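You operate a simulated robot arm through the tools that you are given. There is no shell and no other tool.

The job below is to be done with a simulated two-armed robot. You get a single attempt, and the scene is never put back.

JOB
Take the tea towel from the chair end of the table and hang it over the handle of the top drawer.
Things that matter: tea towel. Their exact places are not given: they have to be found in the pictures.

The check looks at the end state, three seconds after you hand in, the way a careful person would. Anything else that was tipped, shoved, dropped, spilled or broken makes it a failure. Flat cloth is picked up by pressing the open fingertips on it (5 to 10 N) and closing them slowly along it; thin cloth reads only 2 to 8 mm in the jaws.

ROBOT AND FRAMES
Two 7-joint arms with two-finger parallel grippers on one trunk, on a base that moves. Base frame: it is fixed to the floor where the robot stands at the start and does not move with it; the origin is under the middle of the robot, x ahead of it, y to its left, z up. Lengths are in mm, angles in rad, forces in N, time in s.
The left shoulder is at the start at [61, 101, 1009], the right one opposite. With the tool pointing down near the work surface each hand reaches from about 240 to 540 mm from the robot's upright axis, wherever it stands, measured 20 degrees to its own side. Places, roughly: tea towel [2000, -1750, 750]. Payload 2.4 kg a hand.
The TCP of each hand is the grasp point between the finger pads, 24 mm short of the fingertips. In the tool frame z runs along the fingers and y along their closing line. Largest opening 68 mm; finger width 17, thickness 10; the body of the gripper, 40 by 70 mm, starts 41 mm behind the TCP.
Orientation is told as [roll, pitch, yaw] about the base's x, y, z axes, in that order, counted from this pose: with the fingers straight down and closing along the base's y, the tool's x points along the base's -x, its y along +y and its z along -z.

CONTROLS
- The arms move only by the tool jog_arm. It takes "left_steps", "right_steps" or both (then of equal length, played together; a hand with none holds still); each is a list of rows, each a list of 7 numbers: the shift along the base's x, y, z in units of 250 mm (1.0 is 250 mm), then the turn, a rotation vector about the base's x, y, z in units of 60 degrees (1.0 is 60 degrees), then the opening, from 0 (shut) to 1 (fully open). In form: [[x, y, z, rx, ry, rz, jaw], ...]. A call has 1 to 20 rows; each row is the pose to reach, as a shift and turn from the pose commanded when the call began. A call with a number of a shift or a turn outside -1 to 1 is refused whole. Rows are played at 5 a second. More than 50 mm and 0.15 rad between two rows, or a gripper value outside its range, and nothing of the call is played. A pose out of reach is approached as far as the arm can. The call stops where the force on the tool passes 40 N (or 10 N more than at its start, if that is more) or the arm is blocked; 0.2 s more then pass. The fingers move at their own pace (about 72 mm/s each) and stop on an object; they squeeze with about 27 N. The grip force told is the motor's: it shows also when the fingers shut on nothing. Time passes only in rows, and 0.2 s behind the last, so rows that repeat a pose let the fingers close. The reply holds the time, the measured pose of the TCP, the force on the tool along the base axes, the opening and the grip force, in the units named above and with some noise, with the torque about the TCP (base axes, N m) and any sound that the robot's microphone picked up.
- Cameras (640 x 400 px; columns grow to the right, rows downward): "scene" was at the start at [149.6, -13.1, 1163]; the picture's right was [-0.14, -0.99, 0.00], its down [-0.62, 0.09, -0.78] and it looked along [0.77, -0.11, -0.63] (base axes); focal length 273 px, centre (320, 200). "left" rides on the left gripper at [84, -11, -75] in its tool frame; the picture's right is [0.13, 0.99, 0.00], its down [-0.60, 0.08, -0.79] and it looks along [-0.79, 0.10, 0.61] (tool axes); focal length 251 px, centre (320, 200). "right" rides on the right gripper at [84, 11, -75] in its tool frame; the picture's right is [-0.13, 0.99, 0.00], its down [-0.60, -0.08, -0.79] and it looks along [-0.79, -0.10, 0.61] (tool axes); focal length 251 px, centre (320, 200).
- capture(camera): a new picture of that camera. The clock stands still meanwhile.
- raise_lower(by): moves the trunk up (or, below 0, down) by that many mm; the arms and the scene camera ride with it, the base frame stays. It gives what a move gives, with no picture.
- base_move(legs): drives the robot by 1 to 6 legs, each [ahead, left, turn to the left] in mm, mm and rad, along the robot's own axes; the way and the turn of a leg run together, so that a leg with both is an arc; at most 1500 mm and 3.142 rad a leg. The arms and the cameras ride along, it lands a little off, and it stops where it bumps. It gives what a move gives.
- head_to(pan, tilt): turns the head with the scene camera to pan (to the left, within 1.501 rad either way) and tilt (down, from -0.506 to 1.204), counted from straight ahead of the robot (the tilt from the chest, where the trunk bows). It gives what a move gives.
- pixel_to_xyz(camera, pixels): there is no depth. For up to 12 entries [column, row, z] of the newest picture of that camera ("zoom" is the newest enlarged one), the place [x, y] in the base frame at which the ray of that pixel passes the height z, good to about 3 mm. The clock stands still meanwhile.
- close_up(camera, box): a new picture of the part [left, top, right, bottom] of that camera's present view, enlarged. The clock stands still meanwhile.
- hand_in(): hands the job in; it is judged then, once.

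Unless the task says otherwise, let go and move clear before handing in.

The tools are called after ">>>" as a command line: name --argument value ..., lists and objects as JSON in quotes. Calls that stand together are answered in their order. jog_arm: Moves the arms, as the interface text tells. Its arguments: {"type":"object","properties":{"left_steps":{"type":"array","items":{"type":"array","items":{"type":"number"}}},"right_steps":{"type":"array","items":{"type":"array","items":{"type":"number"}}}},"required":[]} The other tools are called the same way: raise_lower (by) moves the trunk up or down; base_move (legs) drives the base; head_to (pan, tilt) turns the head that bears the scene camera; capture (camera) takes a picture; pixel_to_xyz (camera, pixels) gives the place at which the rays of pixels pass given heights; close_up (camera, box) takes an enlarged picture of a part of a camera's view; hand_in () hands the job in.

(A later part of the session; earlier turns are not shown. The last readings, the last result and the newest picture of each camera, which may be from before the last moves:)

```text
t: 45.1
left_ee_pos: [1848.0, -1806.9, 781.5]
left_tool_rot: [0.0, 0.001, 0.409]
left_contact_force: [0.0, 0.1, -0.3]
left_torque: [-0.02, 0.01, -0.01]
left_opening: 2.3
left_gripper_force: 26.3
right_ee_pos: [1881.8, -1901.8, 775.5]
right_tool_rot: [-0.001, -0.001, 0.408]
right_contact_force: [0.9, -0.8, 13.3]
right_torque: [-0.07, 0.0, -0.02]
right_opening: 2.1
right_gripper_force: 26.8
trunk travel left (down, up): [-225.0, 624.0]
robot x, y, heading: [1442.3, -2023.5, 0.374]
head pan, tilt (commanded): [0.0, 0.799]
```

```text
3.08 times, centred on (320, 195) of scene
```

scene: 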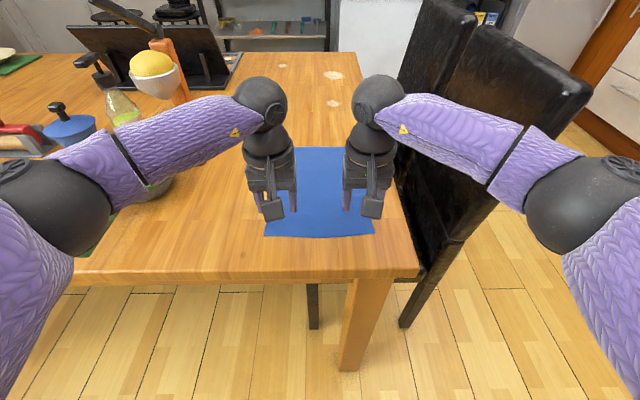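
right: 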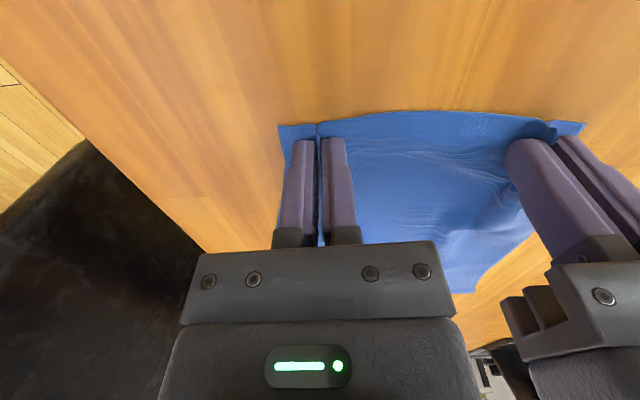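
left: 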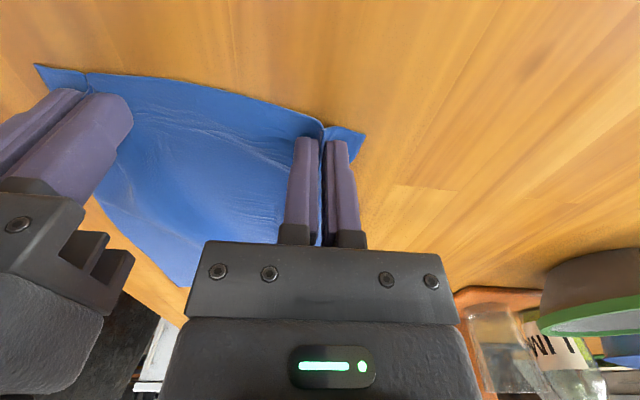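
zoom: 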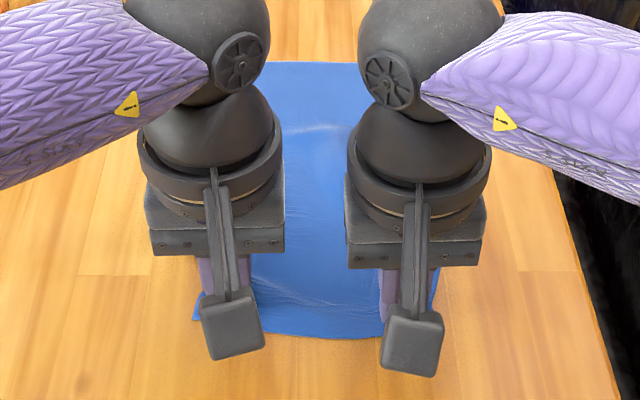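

Both jaws hold folds of cloth (2.3 and 2.1 mm). I lift both hands together 60 mm and check that the towel follows.

>>> jog_arm --left_steps '[[0, 0, 0.04, 0, 0, 0, 0], [0, 0, 0.1, 0, 0, 0, 0], [0, 0, 0.17, 0, 0, 0, 0], [0, 0, 0.24, 0, 0, 0, 0], [0, 0, 0.24, 0, 0, 0, 0]]' --right_steps '[[0, 0, 0.064, 0, 0, 0, 0], [0, 0, 0.124, 0, 0, 0, 0], [0, 0, 0.194, 0, 0, 0, 0], [0, 0, 0.264, 0, 0, 0, 0], [0, 0, 0.264, 0, 0, 0, 0]]'

>>> capture --camera "right"

>>> capture --camera "left"

>>> close_up --camera "scene" --box '[220, 100, 420, 260]'

```text
t: 46.3
left_ee_pos: [1847.7, -1806.2, 841.3]
left_tool_rot: [0.0, -0.001, 0.408]
left_contact_force: [0.0, 0.1, -0.8]
left_torque: [0.0, 0.02, 0.0]
left_opening: 2.4
left_gripper_force: 26.5
right_ee_pos: [1879.8, -1903.1, 841.0]
right_tool_rot: [-0.001, 0.0, 0.408]
right_contact_force: [0.4, -0.7, 1.0]
right_torque: [0.01, 0.0, 0.0]
right_opening: 2.3
right_gripper_force: 26.4
trunk travel left (down, up): [-225.0, 624.0]
robot x, y, heading: [1441.5, -2023.2, 0.374]
head pan, tilt (commanded): [0.0, 0.799]
```

```text
taken
```

right: 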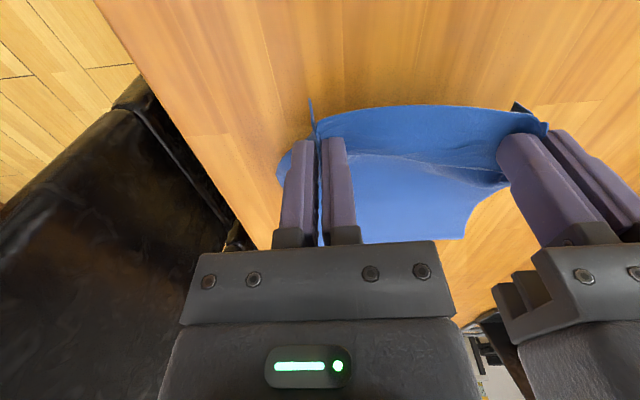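

```text
taken
```

left: 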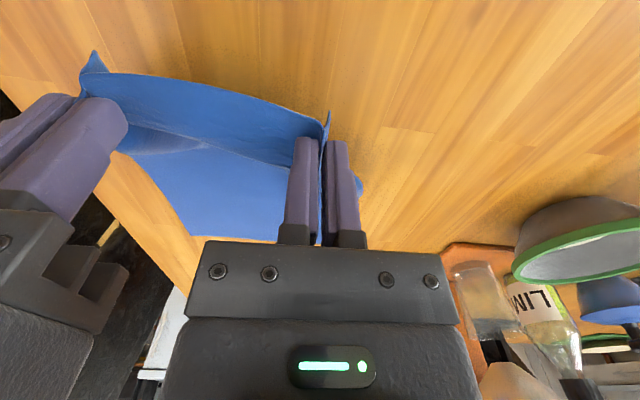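

```text
2.50 times, centred on (320, 180) of scene
```

zoom: 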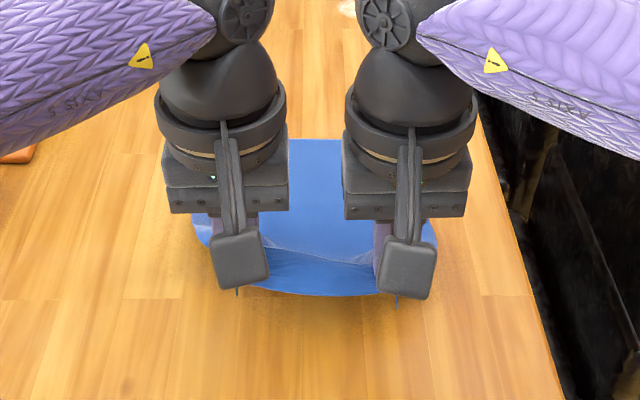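

The towel follows both hands, its edge sagging slightly between them. I raise the trunk by 270 mm so the whole towel clears the table.

>>> raise_lower --by 270

>>> capture --camera "scene"

>>> capture --camera "left"

```text
t: 49.0
left_ee_pos: [1847.9, -1806.2, 1110.9]
left_tool_rot: [-0.001, -0.001, 0.409]
left_contact_force: [-0.1, 0.0, 0.5]
left_torque: [-0.01, -0.02, -0.02]
left_opening: 2.3
left_gripper_force: 26.5
right_ee_pos: [1883.0, -1902.6, 1110.1]
right_tool_rot: [-0.001, 0.0, 0.409]
right_contact_force: [0.3, -1.1, -0.2]
right_torque: [0.02, 0.0, 0.02]
right_opening: 2.2
right_gripper_force: 26.3
trunk travel left (down, up): [-495.0, 355.0]
robot x, y, heading: [1441.2, -2022.9, 0.369]
head pan, tilt (commanded): [0.0, 0.799]
```

```text
taken
```

scene: 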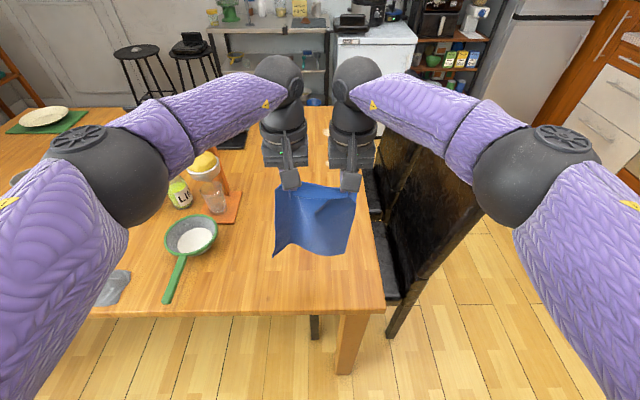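

```text
taken
```

left: 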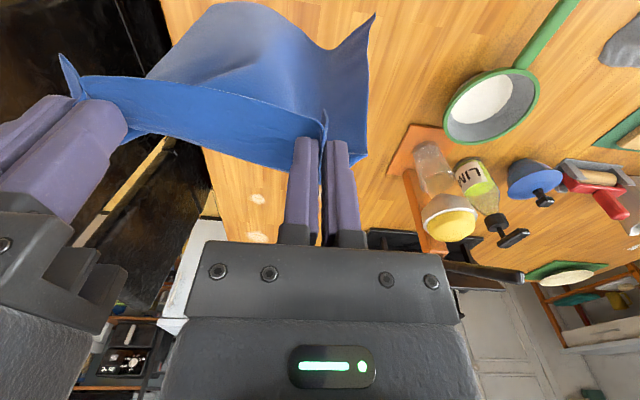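

The towel hangs free over the table, its lower edge curling at (275,255) and (345,250) because of slack between the pinches. I spread the hands 10 mm each to tauten it, watching the force.

>>> jog_arm --left_steps '[[-0.004, 0.009, 0, 0, 0, 0, 0], [-0.008, 0.018, 0, 0, 0, 0, 0], [-0.012, 0.027, 0, 0, 0, 0, 0], [-0.016, 0.037, 0, 0, 0, 0, 0], [-0.016, 0.037, 0, 0, 0, 0, 0]]' --right_steps '[[0.004, -0.009, 0, 0, 0, 0, 0], [0.008, -0.018, 0, 0, 0, 0, 0], [0.012, -0.027, 0, 0, 0, 0, 0], [0.016, -0.037, 0, 0, 0, 0, 0], [0.016, -0.037, 0, 0, 0, 0, 0]]'

>>> capture --camera "left"

>>> close_up --camera "scene" --box '[220, 100, 420, 280]'

```text
t: 50.2
left_ee_pos: [1844.2, -1798.1, 1109.5]
left_tool_rot: [-0.004, 0.0, 0.407]
left_contact_force: [9.9, -20.3, -0.3]
left_torque: [-0.54, -0.22, 0.14]
left_opening: 2.5
left_gripper_force: 26.7
right_ee_pos: [1885.5, -1909.7, 1110.2]
right_tool_rot: [0.003, 0.0, 0.411]
right_contact_force: [-9.6, 20.0, -0.4]
right_torque: [0.53, 0.25, 0.07]
right_opening: 2.2
right_gripper_force: 26.7
trunk travel left (down, up): [-495.0, 355.0]
robot x, y, heading: [1439.8, -2018.4, 0.372]
head pan, tilt (commanded): [0.0, 0.799]
```

```text
taken
```

left: 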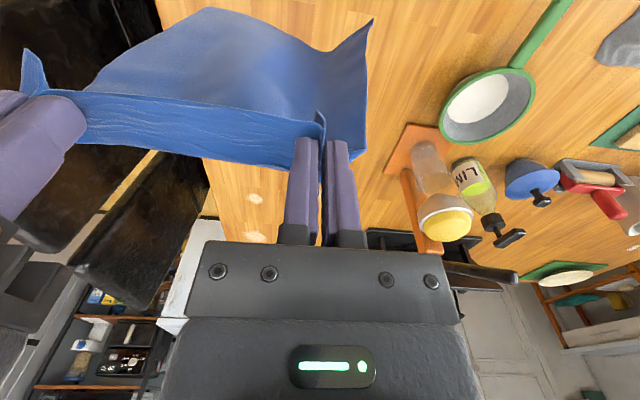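

```text
2.22 times, centred on (320, 190) of scene
```

zoom: 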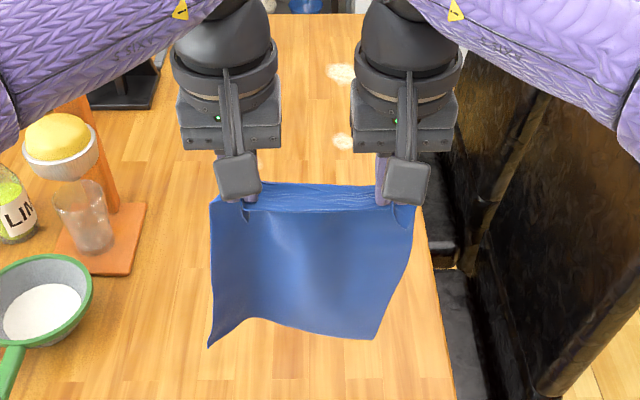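

The edge is taut at about 120 mm spacing but the pull is 22 N, too much. I ease back 3 mm on each side.

>>> jog_arm --left_steps '[[0.003, -0.007, 0, 0, 0, 0, 0], [0.005, -0.012, 0, 0, 0, 0, 0], [0.005, -0.012, 0, 0, 0, 0, 0]]' --right_steps '[[-0.003, 0.007, 0, 0, 0, 0, 0], [-0.005, 0.012, 0, 0, 0, 0, 0], [-0.005, 0.012, 0, 0, 0, 0, 0]]'

>>> head_to --pan -0.8 --tilt 0.4

>>> capture --camera "scene"

>>> head_to --pan -1.4 --tilt 0.6

>>> capture --camera "scene"

```text
t: 51.0
left_ee_pos: [1845.6, -1799.0, 1110.7]
left_tool_rot: [0.001, -0.002, 0.41]
left_contact_force: [4.6, -9.9, -0.3]
left_torque: [-0.24, -0.12, 0.01]
left_opening: 2.2
left_gripper_force: 26.0
right_ee_pos: [1883.8, -1908.8, 1109.8]
right_tool_rot: [-0.003, 0.0, 0.407]
right_contact_force: [-3.1, 9.1, -0.5]
right_torque: [0.23, 0.11, 0.06]
right_opening: 2.2
right_gripper_force: 25.9
trunk travel left (down, up): [-495.0, 355.0]
robot x, y, heading: [1439.8, -2021.7, 0.376]
head pan, tilt (commanded): [0.0, 0.799]
```

```text
t: 52.1
left_ee_pos: [1845.3, -1799.2, 1110.3]
left_tool_rot: [-0.001, -0.001, 0.409]
left_contact_force: [4.2, -8.1, 0.4]
left_torque: [-0.17, -0.11, 0.06]
left_opening: 2.3
left_gripper_force: 27.0
right_ee_pos: [1884.2, -1908.2, 1111.1]
right_tool_rot: [0.001, -0.001, 0.409]
right_contact_force: [-2.5, 7.5, 0.4]
right_torque: [0.17, 0.08, 0.03]
right_opening: 1.9
right_gripper_force: 27.0
trunk travel left (down, up): [-495.0, 355.0]
robot x, y, heading: [1443.0, -2020.2, 0.367]
head pan, tilt (commanded): [-0.799, 0.4]
```

```text
taken
```

scene: 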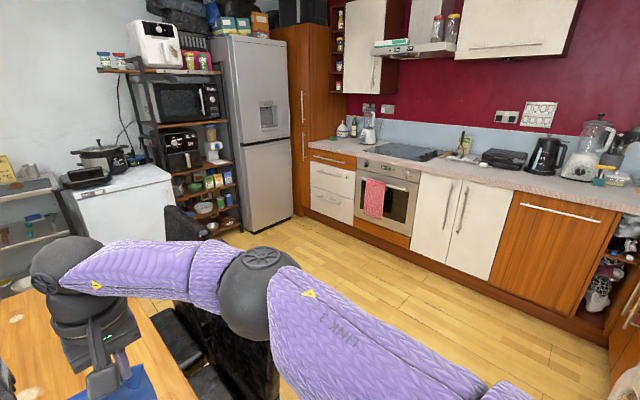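

```text
t: 53.1
left_ee_pos: [1845.4, -1798.9, 1111.7]
left_tool_rot: [0.0, 0.001, 0.408]
left_contact_force: [2.7, -8.6, 1.1]
left_torque: [-0.2, -0.08, 0.05]
left_opening: 2.6
left_gripper_force: 26.4
right_ee_pos: [1884.1, -1907.8, 1110.8]
right_tool_rot: [0.0, 0.0, 0.408]
right_contact_force: [-3.0, 8.1, -0.5]
right_torque: [0.2, 0.08, 0.05]
right_opening: 2.5
right_gripper_force: 26.2
trunk travel left (down, up): [-495.0, 355.0]
robot x, y, heading: [1443.3, -2018.7, 0.373]
head pan, tilt (commanded): [-1.4, 0.6]
```

```text
taken
```

scene: 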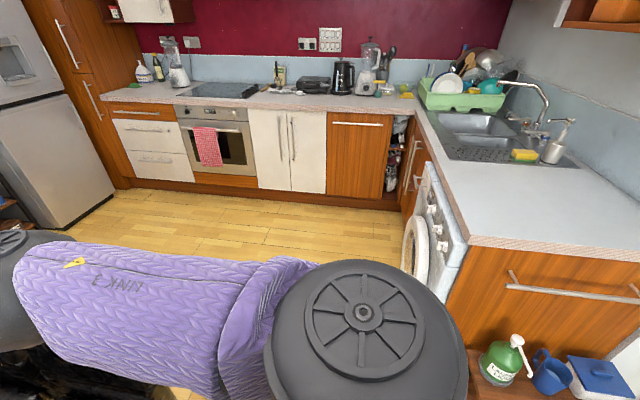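

The kitchen row runs left-to-right in the last picture: plinth line (130,189)-(400,209), drawer stack at columns 110-195 with the top handle at about (120-170,113). I compute places for these.

>>> pixel_to_xyz --camera "scene" --pixels '[[135, 189, 0], [270, 198, 0], [398, 210, 0], [105, 101, 900], [250, 108, 900], [410, 112, 900], [470, 243, 900], [402, 275, 0], [118, 112, 820], [160, 115, 820], [440, 320, 0]]'

>>> close_up --camera "scene" --box '[90, 80, 290, 205]'

```text
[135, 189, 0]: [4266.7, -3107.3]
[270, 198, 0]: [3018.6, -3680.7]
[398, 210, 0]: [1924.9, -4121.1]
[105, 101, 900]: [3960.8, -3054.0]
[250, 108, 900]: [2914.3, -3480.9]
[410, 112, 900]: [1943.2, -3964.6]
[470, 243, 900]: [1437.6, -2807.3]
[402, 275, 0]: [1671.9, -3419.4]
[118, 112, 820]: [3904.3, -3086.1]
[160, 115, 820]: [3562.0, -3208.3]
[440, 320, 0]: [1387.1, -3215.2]
```

```text
3.20 times, centred on (190, 142) of scene
```

zoom: 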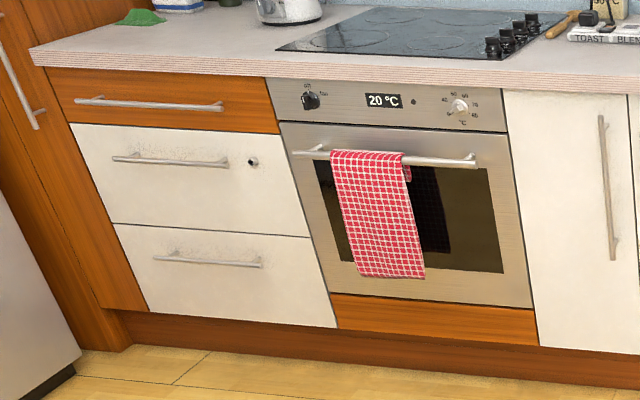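

The kitchen row runs along about (0.92,0.39), so the robot must face about -1.17 rad at the drawers. I check the fridge front near the stack and the chairs' backs, which limit where I can stand.

>>> pixel_to_xyz --camera "scene" --pixels '[[115, 187, 0], [47, 235, 0], [131, 187, 0], [113, 195, 0]]'

>>> head_to --pan -0.55 --tilt 0.75

>>> capture --camera "scene"

```text
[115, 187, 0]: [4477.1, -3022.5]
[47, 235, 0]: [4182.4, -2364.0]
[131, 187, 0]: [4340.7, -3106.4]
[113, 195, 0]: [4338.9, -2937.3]
```

```text
t: 54.3
left_ee_pos: [1845.3, -1799.5, 1111.3]
left_tool_rot: [0.0, 0.0, 0.409]
left_contact_force: [4.0, -8.1, 0.0]
left_torque: [-0.19, -0.08, 0.07]
left_opening: 2.3
left_gripper_force: 26.3
right_ee_pos: [1885.5, -1906.7, 1112.0]
right_tool_rot: [0.0, 0.0, 0.409]
right_contact_force: [-2.6, 7.4, 1.2]
right_torque: [0.21, 0.11, 0.04]
right_opening: 2.2
right_gripper_force: 26.7
trunk travel left (down, up): [-495.0, 355.0]
robot x, y, heading: [1439.8, -2024.2, 0.374]
head pan, tilt (commanded): [-0.55, 0.75]
```

```text
taken
```

scene: 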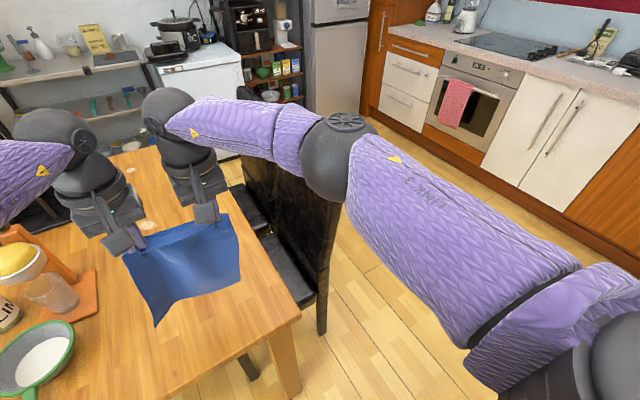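

The chair's back leg meets the floor at (322,333) and the fridge front lies about 650 mm beyond the stack, so there is room. I compute the chair and the low side table places for a safe driving path.

>>> pixel_to_xyz --camera "scene" --pixels '[[322, 333, 0], [290, 395, 0], [340, 195, 950], [450, 130, 0], [330, 240, 0]]'

>>> head_to --pan -1.45 --tilt 1.0

>>> capture --camera "scene"

```text
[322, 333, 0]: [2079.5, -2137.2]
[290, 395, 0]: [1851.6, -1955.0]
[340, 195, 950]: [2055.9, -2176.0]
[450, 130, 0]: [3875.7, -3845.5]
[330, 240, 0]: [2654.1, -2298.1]
```

```text
t: 55.5
left_ee_pos: [1845.0, -1799.9, 1109.3]
left_tool_rot: [0.002, 0.002, 0.408]
left_contact_force: [3.9, -8.0, 0.4]
left_torque: [-0.21, -0.1, 0.05]
left_opening: 2.3
left_gripper_force: 26.1
right_ee_pos: [1884.8, -1908.0, 1110.9]
right_tool_rot: [0.001, 0.001, 0.408]
right_contact_force: [-3.8, 8.0, 0.1]
right_torque: [0.2, 0.07, 0.06]
right_opening: 2.0
right_gripper_force: 26.1
trunk travel left (down, up): [-495.0, 355.0]
robot x, y, heading: [1441.7, -2025.1, 0.374]
head pan, tilt (commanded): [-1.45, 1.0]
```

```text
taken
```

scene: 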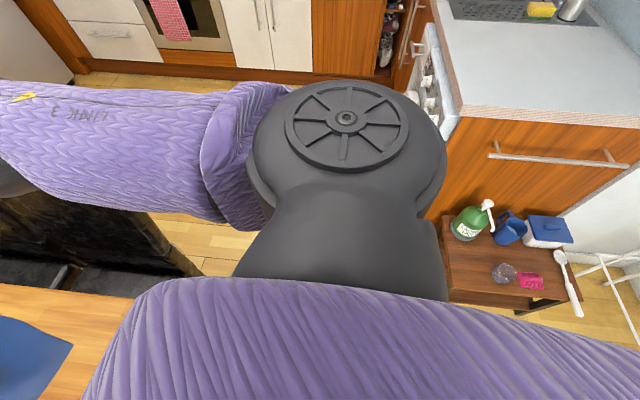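

The low side table's near corner is at about (448,300) and the peninsula's counter corner at (460,108). I compute these.

>>> pixel_to_xyz --camera "scene" --pixels '[[448, 300, 450], [448, 300, 550], [440, 222, 450], [460, 108, 900], [470, 210, 700], [575, 305, 450], [438, 128, 850], [380, 85, 0]]'

```text
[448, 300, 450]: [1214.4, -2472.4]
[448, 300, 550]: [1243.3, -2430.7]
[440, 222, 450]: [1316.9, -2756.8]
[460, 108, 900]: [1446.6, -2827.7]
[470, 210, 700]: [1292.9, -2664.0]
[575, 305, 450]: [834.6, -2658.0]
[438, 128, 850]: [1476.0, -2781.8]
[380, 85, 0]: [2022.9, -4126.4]
```

Chair backs end at about l=-2830 in the room frame and the low table and peninsula leave a corridor roughly 750-880 mm wide centred ahead of me on the right. I raise the trunk for clearance, back off slightly, turn to face the drawers' wall, and sidestep into the middle of the corridor.

>>> raise_lower --by 150

>>> base_move --legs '[[-60, 0, 0], [0, 0, -1.544]]'

>>> head_to --pan 0.3 --tilt 0.7

>>> capture --camera "scene"

>>> capture --camera "right"

```text
t: 57.3
left_ee_pos: [1846.1, -1800.2, 1261.6]
left_tool_rot: [-0.001, 0.001, 0.407]
left_contact_force: [3.3, -7.6, 0.1]
left_torque: [-0.17, -0.1, 0.04]
left_opening: 2.3
left_gripper_force: 26.5
right_ee_pos: [1885.3, -1908.6, 1260.3]
right_tool_rot: [0.001, -0.001, 0.407]
right_contact_force: [-3.0, 7.4, 0.3]
right_torque: [0.19, 0.09, 0.05]
right_opening: 2.4
right_gripper_force: 26.3
trunk travel left (down, up): [-645.0, 205.0]
robot x, y, heading: [1441.3, -2021.0, 0.378]
head pan, tilt (commanded): [-1.45, 1.0]
```

```text
t: 62.0
left_ee_pos: [1619.6, -2441.7, 1261.4]
left_tool_rot: [0.0, 0.0, -1.133]
left_contact_force: [-6.4, -2.4, -0.9]
left_torque: [-0.07, 0.18, 0.04]
left_opening: 2.3
left_gripper_force: 26.4
right_ee_pos: [1514.4, -2484.6, 1260.4]
right_tool_rot: [-0.001, 0.001, -1.132]
right_contact_force: [5.8, 3.4, -0.2]
right_torque: [0.07, -0.12, 0.04]
right_opening: 2.3
right_gripper_force: 26.2
trunk travel left (down, up): [-645.0, 205.0]
robot x, y, heading: [1387.0, -2044.8, -1.167]
head pan, tilt (commanded): [-1.45, 1.0]
```

```text
t: 63.8
left_ee_pos: [1620.3, -2440.5, 1261.2]
left_tool_rot: [0.0, -0.001, -1.132]
left_contact_force: [-6.0, -3.2, -0.5]
left_torque: [-0.07, 0.14, 0.05]
left_opening: 1.9
left_gripper_force: 26.2
right_ee_pos: [1512.8, -2481.9, 1260.3]
right_tool_rot: [-0.001, 0.0, -1.133]
right_contact_force: [6.2, 3.1, 0.3]
right_torque: [0.07, -0.17, 0.06]
right_opening: 2.2
right_gripper_force: 26.0
trunk travel left (down, up): [-645.0, 205.0]
robot x, y, heading: [1390.3, -2044.3, -1.163]
head pan, tilt (commanded): [0.3, 0.7]
```

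```text
taken
```

scene: 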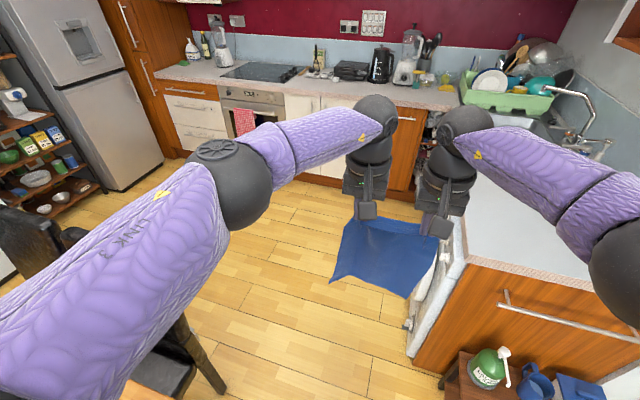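

```text
taken
```

right: 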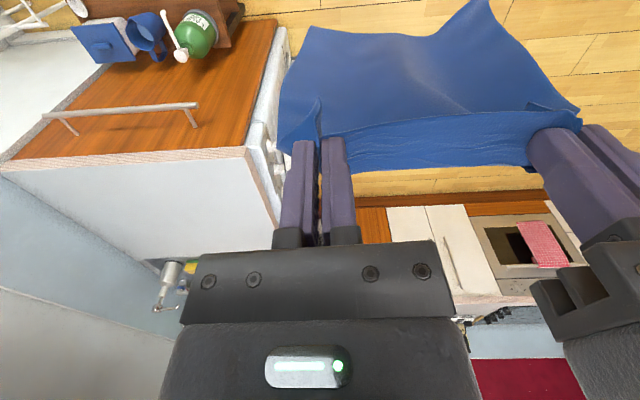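

The towel is still held by both hands; the corridor lies between the chair leg (220,392) and the washing machine's foot (408,352). I check those floor points to centre the base.

>>> pixel_to_xyz --camera "scene" --pixels '[[220, 392, 0], [408, 352, 0], [415, 358, 0], [440, 385, 0], [190, 180, 0], [340, 190, 0], [405, 325, 120]]'

```text
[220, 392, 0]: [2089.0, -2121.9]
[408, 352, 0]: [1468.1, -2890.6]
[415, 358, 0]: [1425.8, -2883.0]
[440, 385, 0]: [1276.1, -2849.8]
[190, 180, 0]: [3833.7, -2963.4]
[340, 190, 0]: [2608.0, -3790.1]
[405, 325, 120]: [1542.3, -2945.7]
```

The corridor's centre is about 185 mm to my left. I sidestep there and drive ahead 850 mm past the chairs, then look.

>>> base_move --legs '[[0, 185, 0], [850, 0, 0]]'

>>> head_to --pan 0.75 --tilt 0.7

>>> capture --camera "scene"

```text
t: 69.4
left_ee_pos: [2124.9, -3154.4, 1259.5]
left_tool_rot: [0.0, 0.0, -1.13]
left_contact_force: [-6.2, -3.8, -0.2]
left_torque: [-0.06, 0.18, 0.06]
left_opening: 2.3
left_gripper_force: 26.5
right_ee_pos: [2018.9, -3196.8, 1261.3]
right_tool_rot: [0.0, -0.001, -1.132]
right_contact_force: [6.1, 3.6, 0.1]
right_torque: [0.06, -0.12, 0.05]
right_opening: 2.2
right_gripper_force: 26.3
trunk travel left (down, up): [-645.0, 205.0]
robot x, y, heading: [1892.8, -2759.8, -1.169]
head pan, tilt (commanded): [0.3, 0.7]
```

```text
t: 70.3
left_ee_pos: [2124.4, -3155.4, 1260.6]
left_tool_rot: [-0.002, -0.002, -1.131]
left_contact_force: [-4.8, -3.1, 0.5]
left_torque: [-0.06, 0.16, 0.05]
left_opening: 2.4
left_gripper_force: 26.6
right_ee_pos: [2017.9, -3196.0, 1260.0]
right_tool_rot: [0.0, 0.001, -1.13]
right_contact_force: [5.7, 2.4, -0.7]
right_torque: [0.07, -0.1, 0.06]
right_opening: 2.3
right_gripper_force: 26.2
trunk travel left (down, up): [-645.0, 205.0]
robot x, y, heading: [1894.2, -2759.9, -1.164]
head pan, tilt (commanded): [0.75, 0.7]
```

```text
taken
```

scene: 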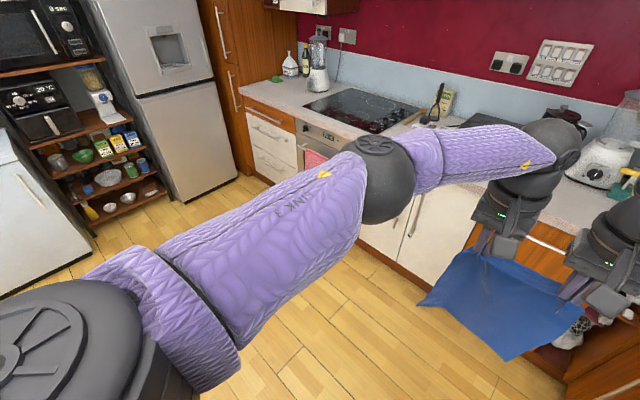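

I am past the chairs at about (1893,-2760). The stack is at the left (245-300, 100-190); I sidestep left 1400 mm parallel to the counter and look again.

>>> base_move --legs '[[0, 1400, 0]]'

>>> head_to --pan 0.0 --tilt 0.7

>>> capture --camera "scene"

>>> capture --camera "left"

```text
t: 77.3
left_ee_pos: [3419.4, -2595.6, 1260.8]
left_tool_rot: [0.0, 0.001, -1.123]
left_contact_force: [-4.9, -3.7, 0.2]
left_torque: [-0.07, 0.14, 0.08]
left_opening: 2.2
left_gripper_force: 26.4
right_ee_pos: [3311.4, -2636.7, 1260.7]
right_tool_rot: [0.001, 0.0, -1.122]
right_contact_force: [5.5, 2.6, -0.7]
right_torque: [0.07, -0.15, 0.04]
right_opening: 2.4
right_gripper_force: 25.8
trunk travel left (down, up): [-645.0, 205.0]
robot x, y, heading: [3180.4, -2194.2, -1.155]
head pan, tilt (commanded): [0.75, 0.7]
```

```text
t: 78.4
left_ee_pos: [3418.3, -2594.1, 1261.2]
left_tool_rot: [-0.003, -0.001, -1.122]
left_contact_force: [-5.2, -2.0, 0.6]
left_torque: [-0.04, 0.12, 0.05]
left_opening: 2.2
left_gripper_force: 26.3
right_ee_pos: [3312.1, -2636.4, 1260.4]
right_tool_rot: [-0.001, 0.0, -1.121]
right_contact_force: [5.3, 3.4, 0.5]
right_torque: [0.05, -0.13, 0.06]
right_opening: 2.3
right_gripper_force: 26.4
trunk travel left (down, up): [-645.0, 205.0]
robot x, y, heading: [3176.9, -2197.9, -1.157]
head pan, tilt (commanded): [0.0, 0.7]
```

```text
taken
```

scene: 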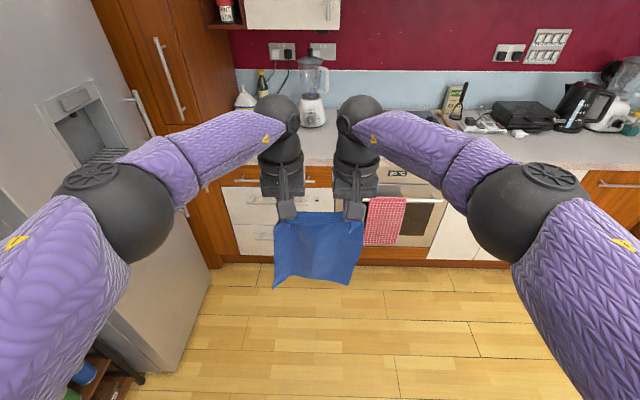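

```text
taken
```

left: 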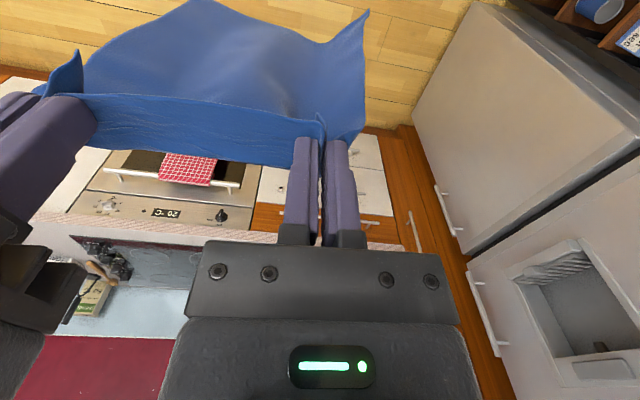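

The orange top drawer with its bar shows at (220-330,165-186), left of centre, behind the towel. I zoom in and compute positions, including the fridge's foot line (210,270)-(150,370).

>>> close_up --camera "scene" --box '[200, 130, 400, 255]'

>>> pixel_to_xyz --camera "scene" --pixels '[[212, 268, 0], [150, 370, 0], [232, 181, 820], [318, 182, 820], [232, 166, 900], [330, 166, 900], [430, 166, 900], [240, 264, 0], [400, 264, 0]]'

```text
3.20 times, centred on (300, 192) of scene
```

zoom: 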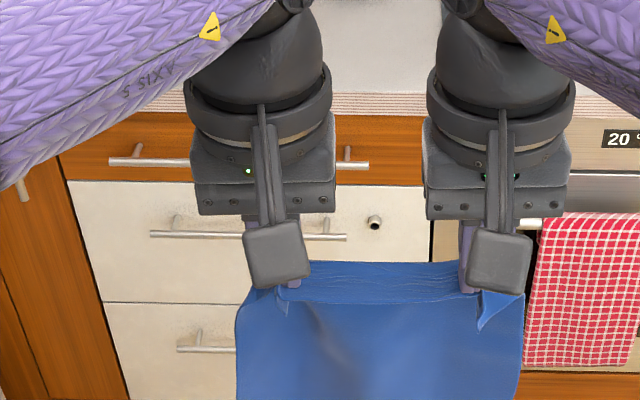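

```text
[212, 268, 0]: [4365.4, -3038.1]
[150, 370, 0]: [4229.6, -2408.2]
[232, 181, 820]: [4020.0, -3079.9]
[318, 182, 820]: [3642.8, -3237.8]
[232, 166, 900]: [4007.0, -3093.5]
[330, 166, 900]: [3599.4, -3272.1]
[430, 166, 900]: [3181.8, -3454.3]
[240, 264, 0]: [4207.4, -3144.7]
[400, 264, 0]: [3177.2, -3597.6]
```

The handle bar runs between zoom (108,161) and (368,164), i.e. its centre is about 215 mm to my left; fridge leaves 650 mm. I sidestep left 215 mm and look again to fix the handle's place and height from several cameras.

>>> base_move --legs '[[0, 215, 0]]'

>>> capture --camera "scene"

>>> capture --camera "left"

>>> capture --camera "right"

```text
t: 80.1
left_ee_pos: [3613.1, -2507.8, 1261.9]
left_tool_rot: [-0.001, 0.0, -1.124]
left_contact_force: [-4.5, -2.5, -0.2]
left_torque: [-0.12, 0.18, 0.09]
left_opening: 2.3
left_gripper_force: 25.9
right_ee_pos: [3507.5, -2551.3, 1260.6]
right_tool_rot: [0.0, 0.001, -1.123]
right_contact_force: [4.7, 3.3, -0.2]
right_torque: [0.05, -0.14, 0.06]
right_opening: 2.3
right_gripper_force: 26.2
trunk travel left (down, up): [-645.0, 205.0]
robot x, y, heading: [3375.5, -2113.4, -1.154]
head pan, tilt (commanded): [0.0, 0.7]
```

```text
taken
```

scene: 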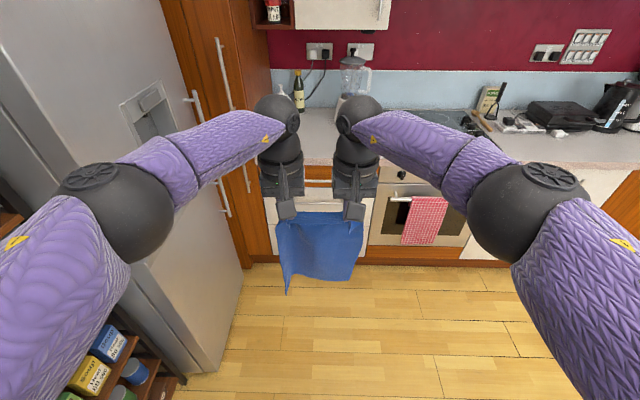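

```text
taken
```

left: 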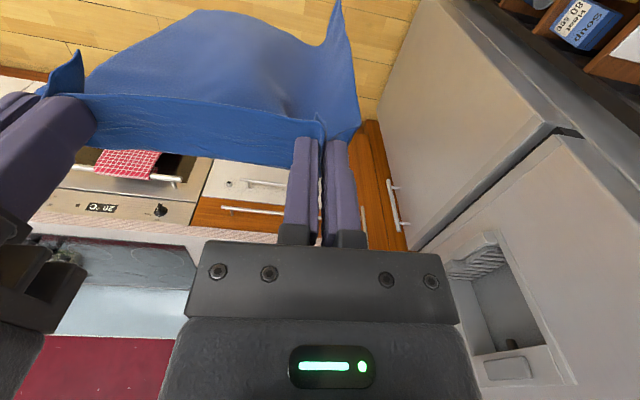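

```text
taken
```

right: 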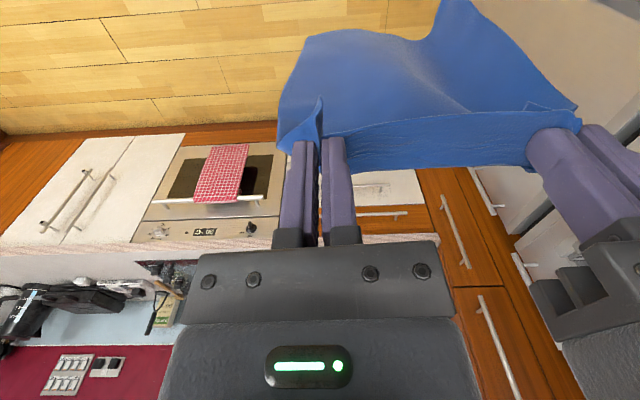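

Handle bar shows in the left camera at (222-285,210) and in the right camera at (357-408,215). I take close-ups for triangulation.

>>> close_up --camera "left" --box '[190, 150, 400, 260]'

>>> close_up --camera "right" --box '[270, 150, 480, 260]'

>>> close_up --camera "scene" --box '[230, 140, 430, 265]'

```text
3.05 times, centred on (295, 205) of left
```

zoom: 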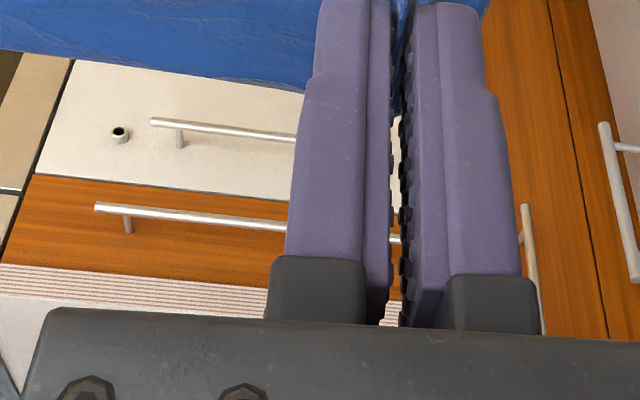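

```text
3.05 times, centred on (375, 205) of right
```

zoom: 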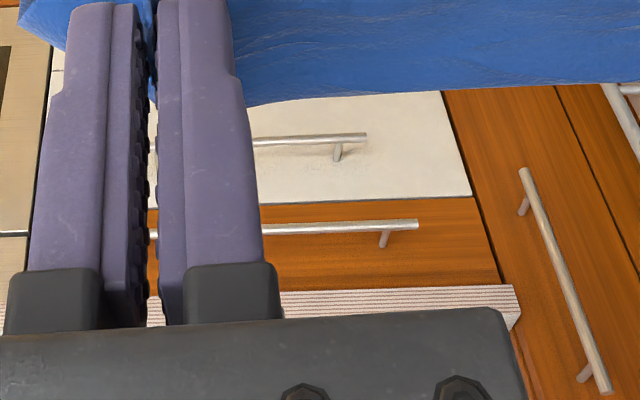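

```text
3.20 times, centred on (330, 202) of scene
```

zoom: 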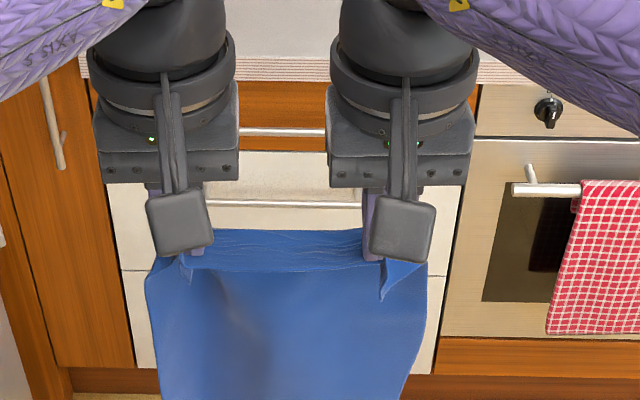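

I now project the bar's points from the three cameras at several heights to see where they agree.

>>> pixel_to_xyz --camera "left" --pixels '[[221.6, 207.6, 830], [221.6, 207.6, 800], [221.6, 207.6, 770], [221.6, 207.6, 740], [281, 211.8, 800], [281, 211.8, 770], [210, 229, 870], [210, 229, 840]]'

>>> pixel_to_xyz --camera "right" --pixels '[[407.1, 212.9, 830], [407.1, 212.9, 800], [407.1, 212.9, 770], [407.1, 212.9, 740]]'

>>> pixel_to_xyz --camera "scene" --pixels '[[318.1, 180.4, 830], [318.1, 180.4, 800], [318.1, 180.4, 770], [318.1, 180.4, 740], [319, 165.5, 870], [319, 165.5, 840]]'

```text
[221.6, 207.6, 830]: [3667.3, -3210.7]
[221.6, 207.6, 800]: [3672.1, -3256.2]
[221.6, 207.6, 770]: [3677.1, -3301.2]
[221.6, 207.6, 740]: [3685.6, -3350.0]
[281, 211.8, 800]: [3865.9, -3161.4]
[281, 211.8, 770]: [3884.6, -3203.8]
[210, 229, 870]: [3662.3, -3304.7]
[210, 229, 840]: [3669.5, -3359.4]
```

```text
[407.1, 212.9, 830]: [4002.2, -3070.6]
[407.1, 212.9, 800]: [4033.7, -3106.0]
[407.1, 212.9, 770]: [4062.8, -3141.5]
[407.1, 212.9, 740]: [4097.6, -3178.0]
```

```text
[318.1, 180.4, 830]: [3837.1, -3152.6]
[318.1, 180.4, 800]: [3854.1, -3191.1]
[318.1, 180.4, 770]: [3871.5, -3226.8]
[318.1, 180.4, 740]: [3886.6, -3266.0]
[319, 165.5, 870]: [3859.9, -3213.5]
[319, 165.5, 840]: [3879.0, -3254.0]
```

The rays at this height are nearly parallel, so they can't fix the bar height well. I lower the trunk 400 mm (free floor here) for a flatter view and look again.

>>> raise_lower --by -400

>>> head_to --pan 0.0 --tilt 0.4

>>> capture --camera "scene"

>>> capture --camera "left"

>>> capture --camera "right"

```text
t: 83.9
left_ee_pos: [3612.5, -2508.6, 861.4]
left_tool_rot: [-0.001, 0.001, -1.124]
left_contact_force: [-5.2, -2.4, 0.4]
left_torque: [-0.03, 0.12, 0.06]
left_opening: 2.2
left_gripper_force: 26.4
right_ee_pos: [3506.5, -2553.1, 860.7]
right_tool_rot: [-0.002, -0.001, -1.122]
right_contact_force: [4.4, 2.3, 0.0]
right_torque: [0.06, -0.16, 0.04]
right_opening: 2.1
right_gripper_force: 26.5
trunk travel left (down, up): [-245.0, 604.0]
robot x, y, heading: [3375.8, -2113.2, -1.159]
head pan, tilt (commanded): [0.0, 0.7]
```

```text
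t: 84.7
left_ee_pos: [3612.6, -2507.9, 861.0]
left_tool_rot: [-0.001, 0.0, -1.125]
left_contact_force: [-4.2, -2.2, 0.0]
left_torque: [-0.1, 0.13, 0.06]
left_opening: 2.2
left_gripper_force: 26.1
right_ee_pos: [3507.9, -2551.4, 861.2]
right_tool_rot: [0.0, -0.002, -1.122]
right_contact_force: [4.1, 3.2, -1.0]
right_torque: [0.05, -0.12, 0.03]
right_opening: 2.4
right_gripper_force: 26.7
trunk travel left (down, up): [-245.0, 604.0]
robot x, y, heading: [3373.6, -2112.2, -1.157]
head pan, tilt (commanded): [0.0, 0.4]
```

```text
taken
```

scene: 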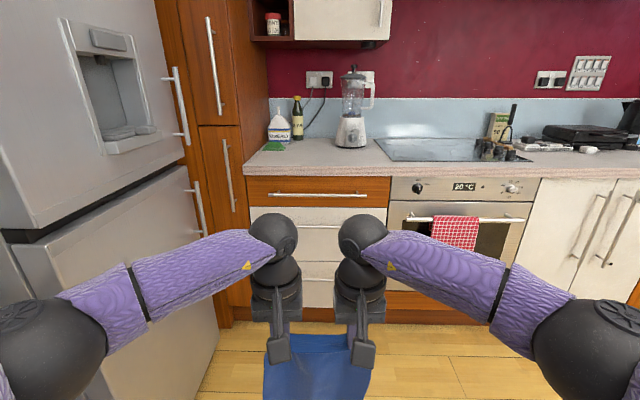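

```text
taken
```

left: 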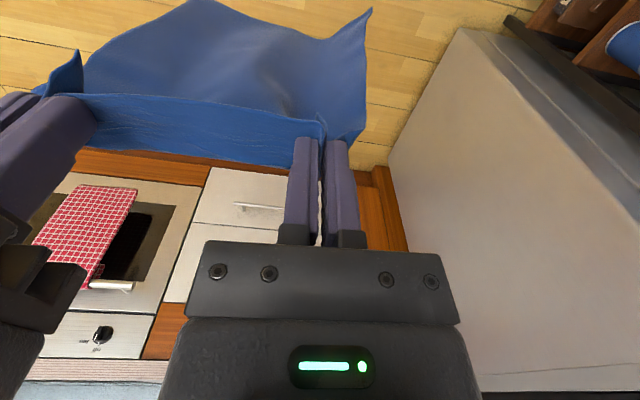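

```text
taken
```

right: 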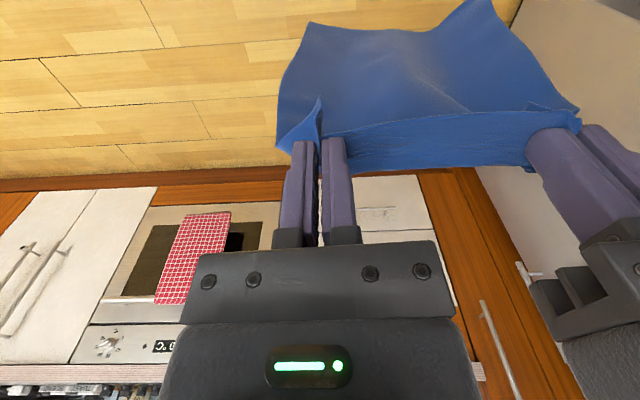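

Now the whole drawer and bar show clearly: bar from about (269,195) to (368,195), counter lip at rows 165-177. I zoom in and project again.

>>> close_up --camera "scene" --box '[230, 150, 410, 262]'

```text
3.56 times, centred on (320, 206) of scene
```

zoom: 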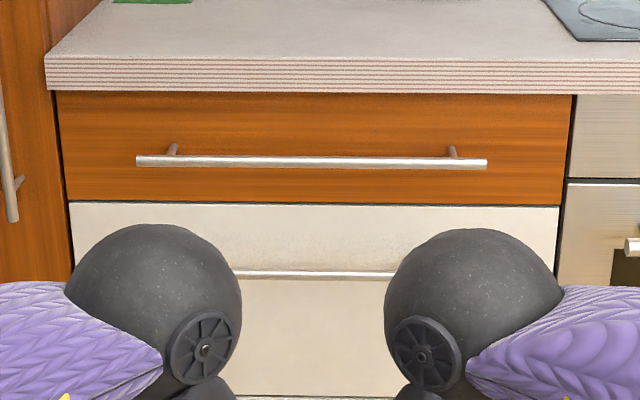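

I project bar, lip and post points at several heights from this flatter view.

>>> pixel_to_xyz --camera "zoom" --pixels '[[312, 161.5, 830], [312, 161.5, 800], [312, 161.5, 770], [312, 161.5, 740], [137, 160, 800], [487, 164, 800], [137, 160, 770], [487, 164, 770], [312, 55, 870], [312, 55, 840], [312, 91, 840], [312, 91, 810]]'

```text
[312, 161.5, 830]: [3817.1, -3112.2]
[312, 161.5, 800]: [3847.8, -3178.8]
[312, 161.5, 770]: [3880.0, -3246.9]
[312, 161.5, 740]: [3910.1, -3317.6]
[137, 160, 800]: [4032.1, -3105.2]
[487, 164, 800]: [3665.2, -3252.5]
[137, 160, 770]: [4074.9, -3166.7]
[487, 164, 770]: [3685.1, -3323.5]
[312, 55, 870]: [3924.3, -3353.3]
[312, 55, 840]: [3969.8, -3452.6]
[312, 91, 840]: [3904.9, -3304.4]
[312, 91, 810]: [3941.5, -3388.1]
```

Combining the high and low views, the bar is at about z 788, 36 mm or so off the drawer face, and the counter lip (bottom about z 876) overhangs right out to the bar's plane, so the cloth can't simply be dropped in from above. I plan to lay the towel edge on the counter front, regrasp about 65 mm in, and tuck that flap over the bar under the lip. First I raise the trunk a bit and retract the hands 100 mm.

>>> raise_lower --by 125

>>> jog_arm --left_steps '[[-0.04, 0.092, 0, 0, 0, 0, 0], [-0.08, 0.183, 0, 0, 0, 0, 0], [-0.12, 0.275, 0, 0, 0, 0, 0], [-0.161, 0.366, 0, 0, 0, 0, 0], [-0.161, 0.366, 0, 0, 0, 0, 0]]' --right_steps '[[-0.04, 0.092, 0, 0, 0, 0, 0], [-0.08, 0.183, 0, 0, 0, 0, 0], [-0.12, 0.275, 0, 0, 0, 0, 0], [-0.161, 0.366, 0, 0, 0, 0, 0], [-0.161, 0.366, 0, 0, 0, 0, 0]]'

>>> base_move --legs '[[500, 0, 0]]'

>>> head_to --pan 0.0 --tilt 0.75

>>> capture --camera "scene"

>>> capture --camera "left"

```text
t: 86.3
left_ee_pos: [3613.3, -2508.3, 986.1]
left_tool_rot: [0.001, 0.002, -1.125]
left_contact_force: [-5.0, -3.0, -0.1]
left_torque: [-0.09, 0.17, 0.06]
left_opening: 2.2
left_gripper_force: 26.9
right_ee_pos: [3506.6, -2552.3, 984.8]
right_tool_rot: [0.0, 0.0, -1.122]
right_contact_force: [4.1, 2.5, -0.1]
right_torque: [0.03, -0.14, 0.04]
right_opening: 2.1
right_gripper_force: 26.4
trunk travel left (down, up): [-370.0, 480.0]
robot x, y, heading: [3375.7, -2113.8, -1.16]
head pan, tilt (commanded): [0.0, 0.4]
```

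```text
t: 87.5
left_ee_pos: [3573.1, -2417.2, 985.9]
left_tool_rot: [-0.002, -0.001, -1.124]
left_contact_force: [-5.5, -2.7, 0.3]
left_torque: [-0.07, 0.11, 0.09]
left_opening: 2.1
left_gripper_force: 26.5
right_ee_pos: [3465.3, -2460.3, 984.0]
right_tool_rot: [0.002, -0.002, -1.122]
right_contact_force: [5.5, 2.7, 0.8]
right_torque: [0.06, -0.16, 0.07]
right_opening: 2.0
right_gripper_force: 26.3
trunk travel left (down, up): [-370.0, 480.0]
robot x, y, heading: [3373.0, -2113.9, -1.163]
head pan, tilt (commanded): [0.0, 0.4]
```

```text
t: 90.4
left_ee_pos: [3773.1, -2879.8, 985.4]
left_tool_rot: [-0.001, -0.001, -1.125]
left_contact_force: [-4.5, -3.1, 0.6]
left_torque: [-0.06, 0.15, 0.03]
left_opening: 2.2
left_gripper_force: 26.2
right_ee_pos: [3666.4, -2921.8, 985.1]
right_tool_rot: [-0.001, 0.001, -1.124]
right_contact_force: [4.7, 2.9, -0.7]
right_torque: [0.08, -0.12, 0.05]
right_opening: 2.2
right_gripper_force: 26.3
trunk travel left (down, up): [-370.0, 480.0]
robot x, y, heading: [3577.0, -2576.3, -1.16]
head pan, tilt (commanded): [0.0, 0.4]
```

```text
t: 91.2
left_ee_pos: [3773.8, -2879.4, 985.2]
left_tool_rot: [-0.003, 0.0, -1.127]
left_contact_force: [-5.2, -2.0, 0.6]
left_torque: [-0.05, 0.14, 0.02]
left_opening: 2.1
left_gripper_force: 26.2
right_ee_pos: [3666.6, -2922.2, 984.6]
right_tool_rot: [0.001, -0.001, -1.125]
right_contact_force: [5.2, 2.0, -0.3]
right_torque: [0.04, -0.1, 0.04]
right_opening: 2.4
right_gripper_force: 26.9
trunk travel left (down, up): [-370.0, 480.0]
robot x, y, heading: [3575.8, -2575.5, -1.165]
head pan, tilt (commanded): [0.0, 0.75]
```

```text
taken
```

scene: 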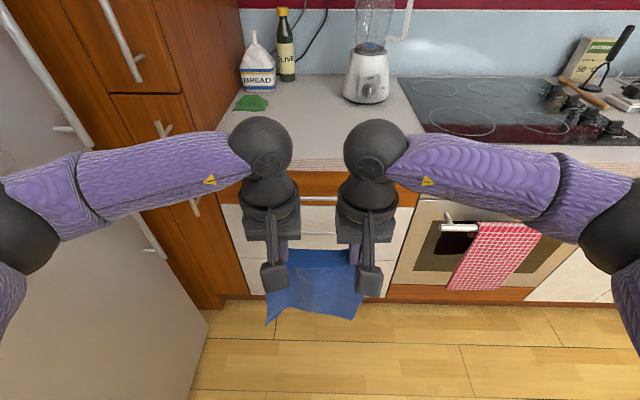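

```text
taken
```

left: 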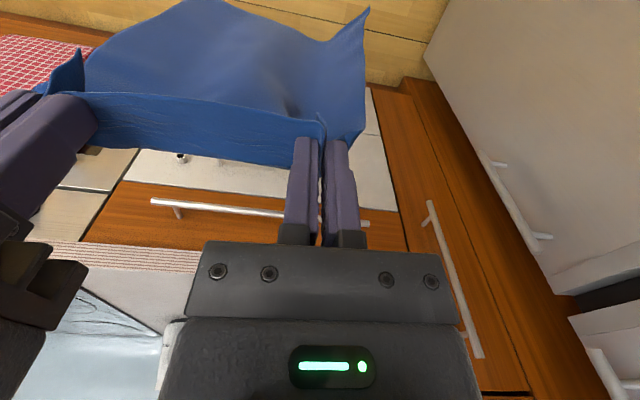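

I am 690 mm from the counter edge, towel hanging in front. I take close-ups again to refine the bar and lip positions from this nearer view.

>>> close_up --camera "left" --box '[60, 160, 420, 280]'

>>> close_up --camera "scene" --box '[210, 140, 430, 250]'

```text
1.78 times, centred on (240, 220) of left
```

zoom: 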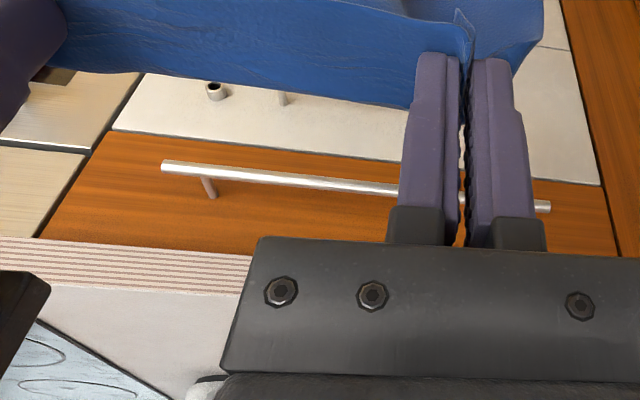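

```text
2.91 times, centred on (320, 195) of scene
```

zoom: 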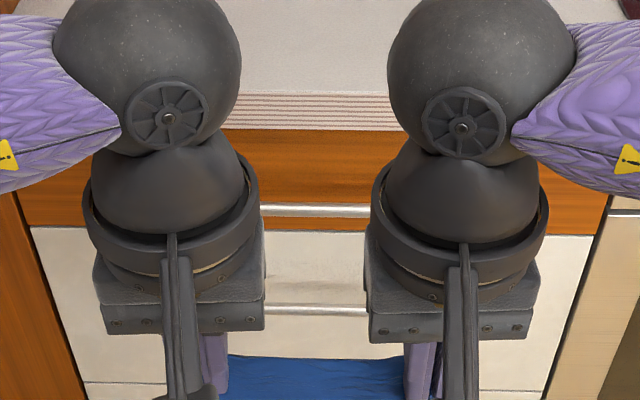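

I project these points at several heights in both cameras.

>>> pixel_to_xyz --camera "scene" --pixels '[[318.3, 198.8, 800], [318.3, 198.8, 770], [318.3, 170.6, 890], [318.3, 170.6, 860], [318.3, 158.2, 920], [318.3, 158.2, 890]]'

>>> pixel_to_xyz --camera "left" --pixels '[[151.8, 200.9, 800], [151.8, 200.9, 770], [369.2, 223.9, 800], [369.2, 223.9, 770], [130, 248, 890], [130, 248, 860], [174.2, 206.6, 788], [179.3, 217.8, 788], [160, 272.5, 910], [160, 272.5, 880]]'

```text
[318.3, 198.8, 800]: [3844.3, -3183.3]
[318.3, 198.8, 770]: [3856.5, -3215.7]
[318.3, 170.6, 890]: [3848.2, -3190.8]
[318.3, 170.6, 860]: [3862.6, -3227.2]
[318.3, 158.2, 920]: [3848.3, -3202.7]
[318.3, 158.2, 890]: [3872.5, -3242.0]
```

```text
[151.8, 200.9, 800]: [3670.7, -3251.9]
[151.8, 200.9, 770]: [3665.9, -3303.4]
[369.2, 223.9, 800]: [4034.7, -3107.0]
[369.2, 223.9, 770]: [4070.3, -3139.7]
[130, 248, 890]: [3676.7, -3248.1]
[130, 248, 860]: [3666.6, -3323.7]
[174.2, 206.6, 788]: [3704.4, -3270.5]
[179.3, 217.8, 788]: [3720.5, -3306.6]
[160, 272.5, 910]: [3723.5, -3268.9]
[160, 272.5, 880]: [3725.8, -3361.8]
```

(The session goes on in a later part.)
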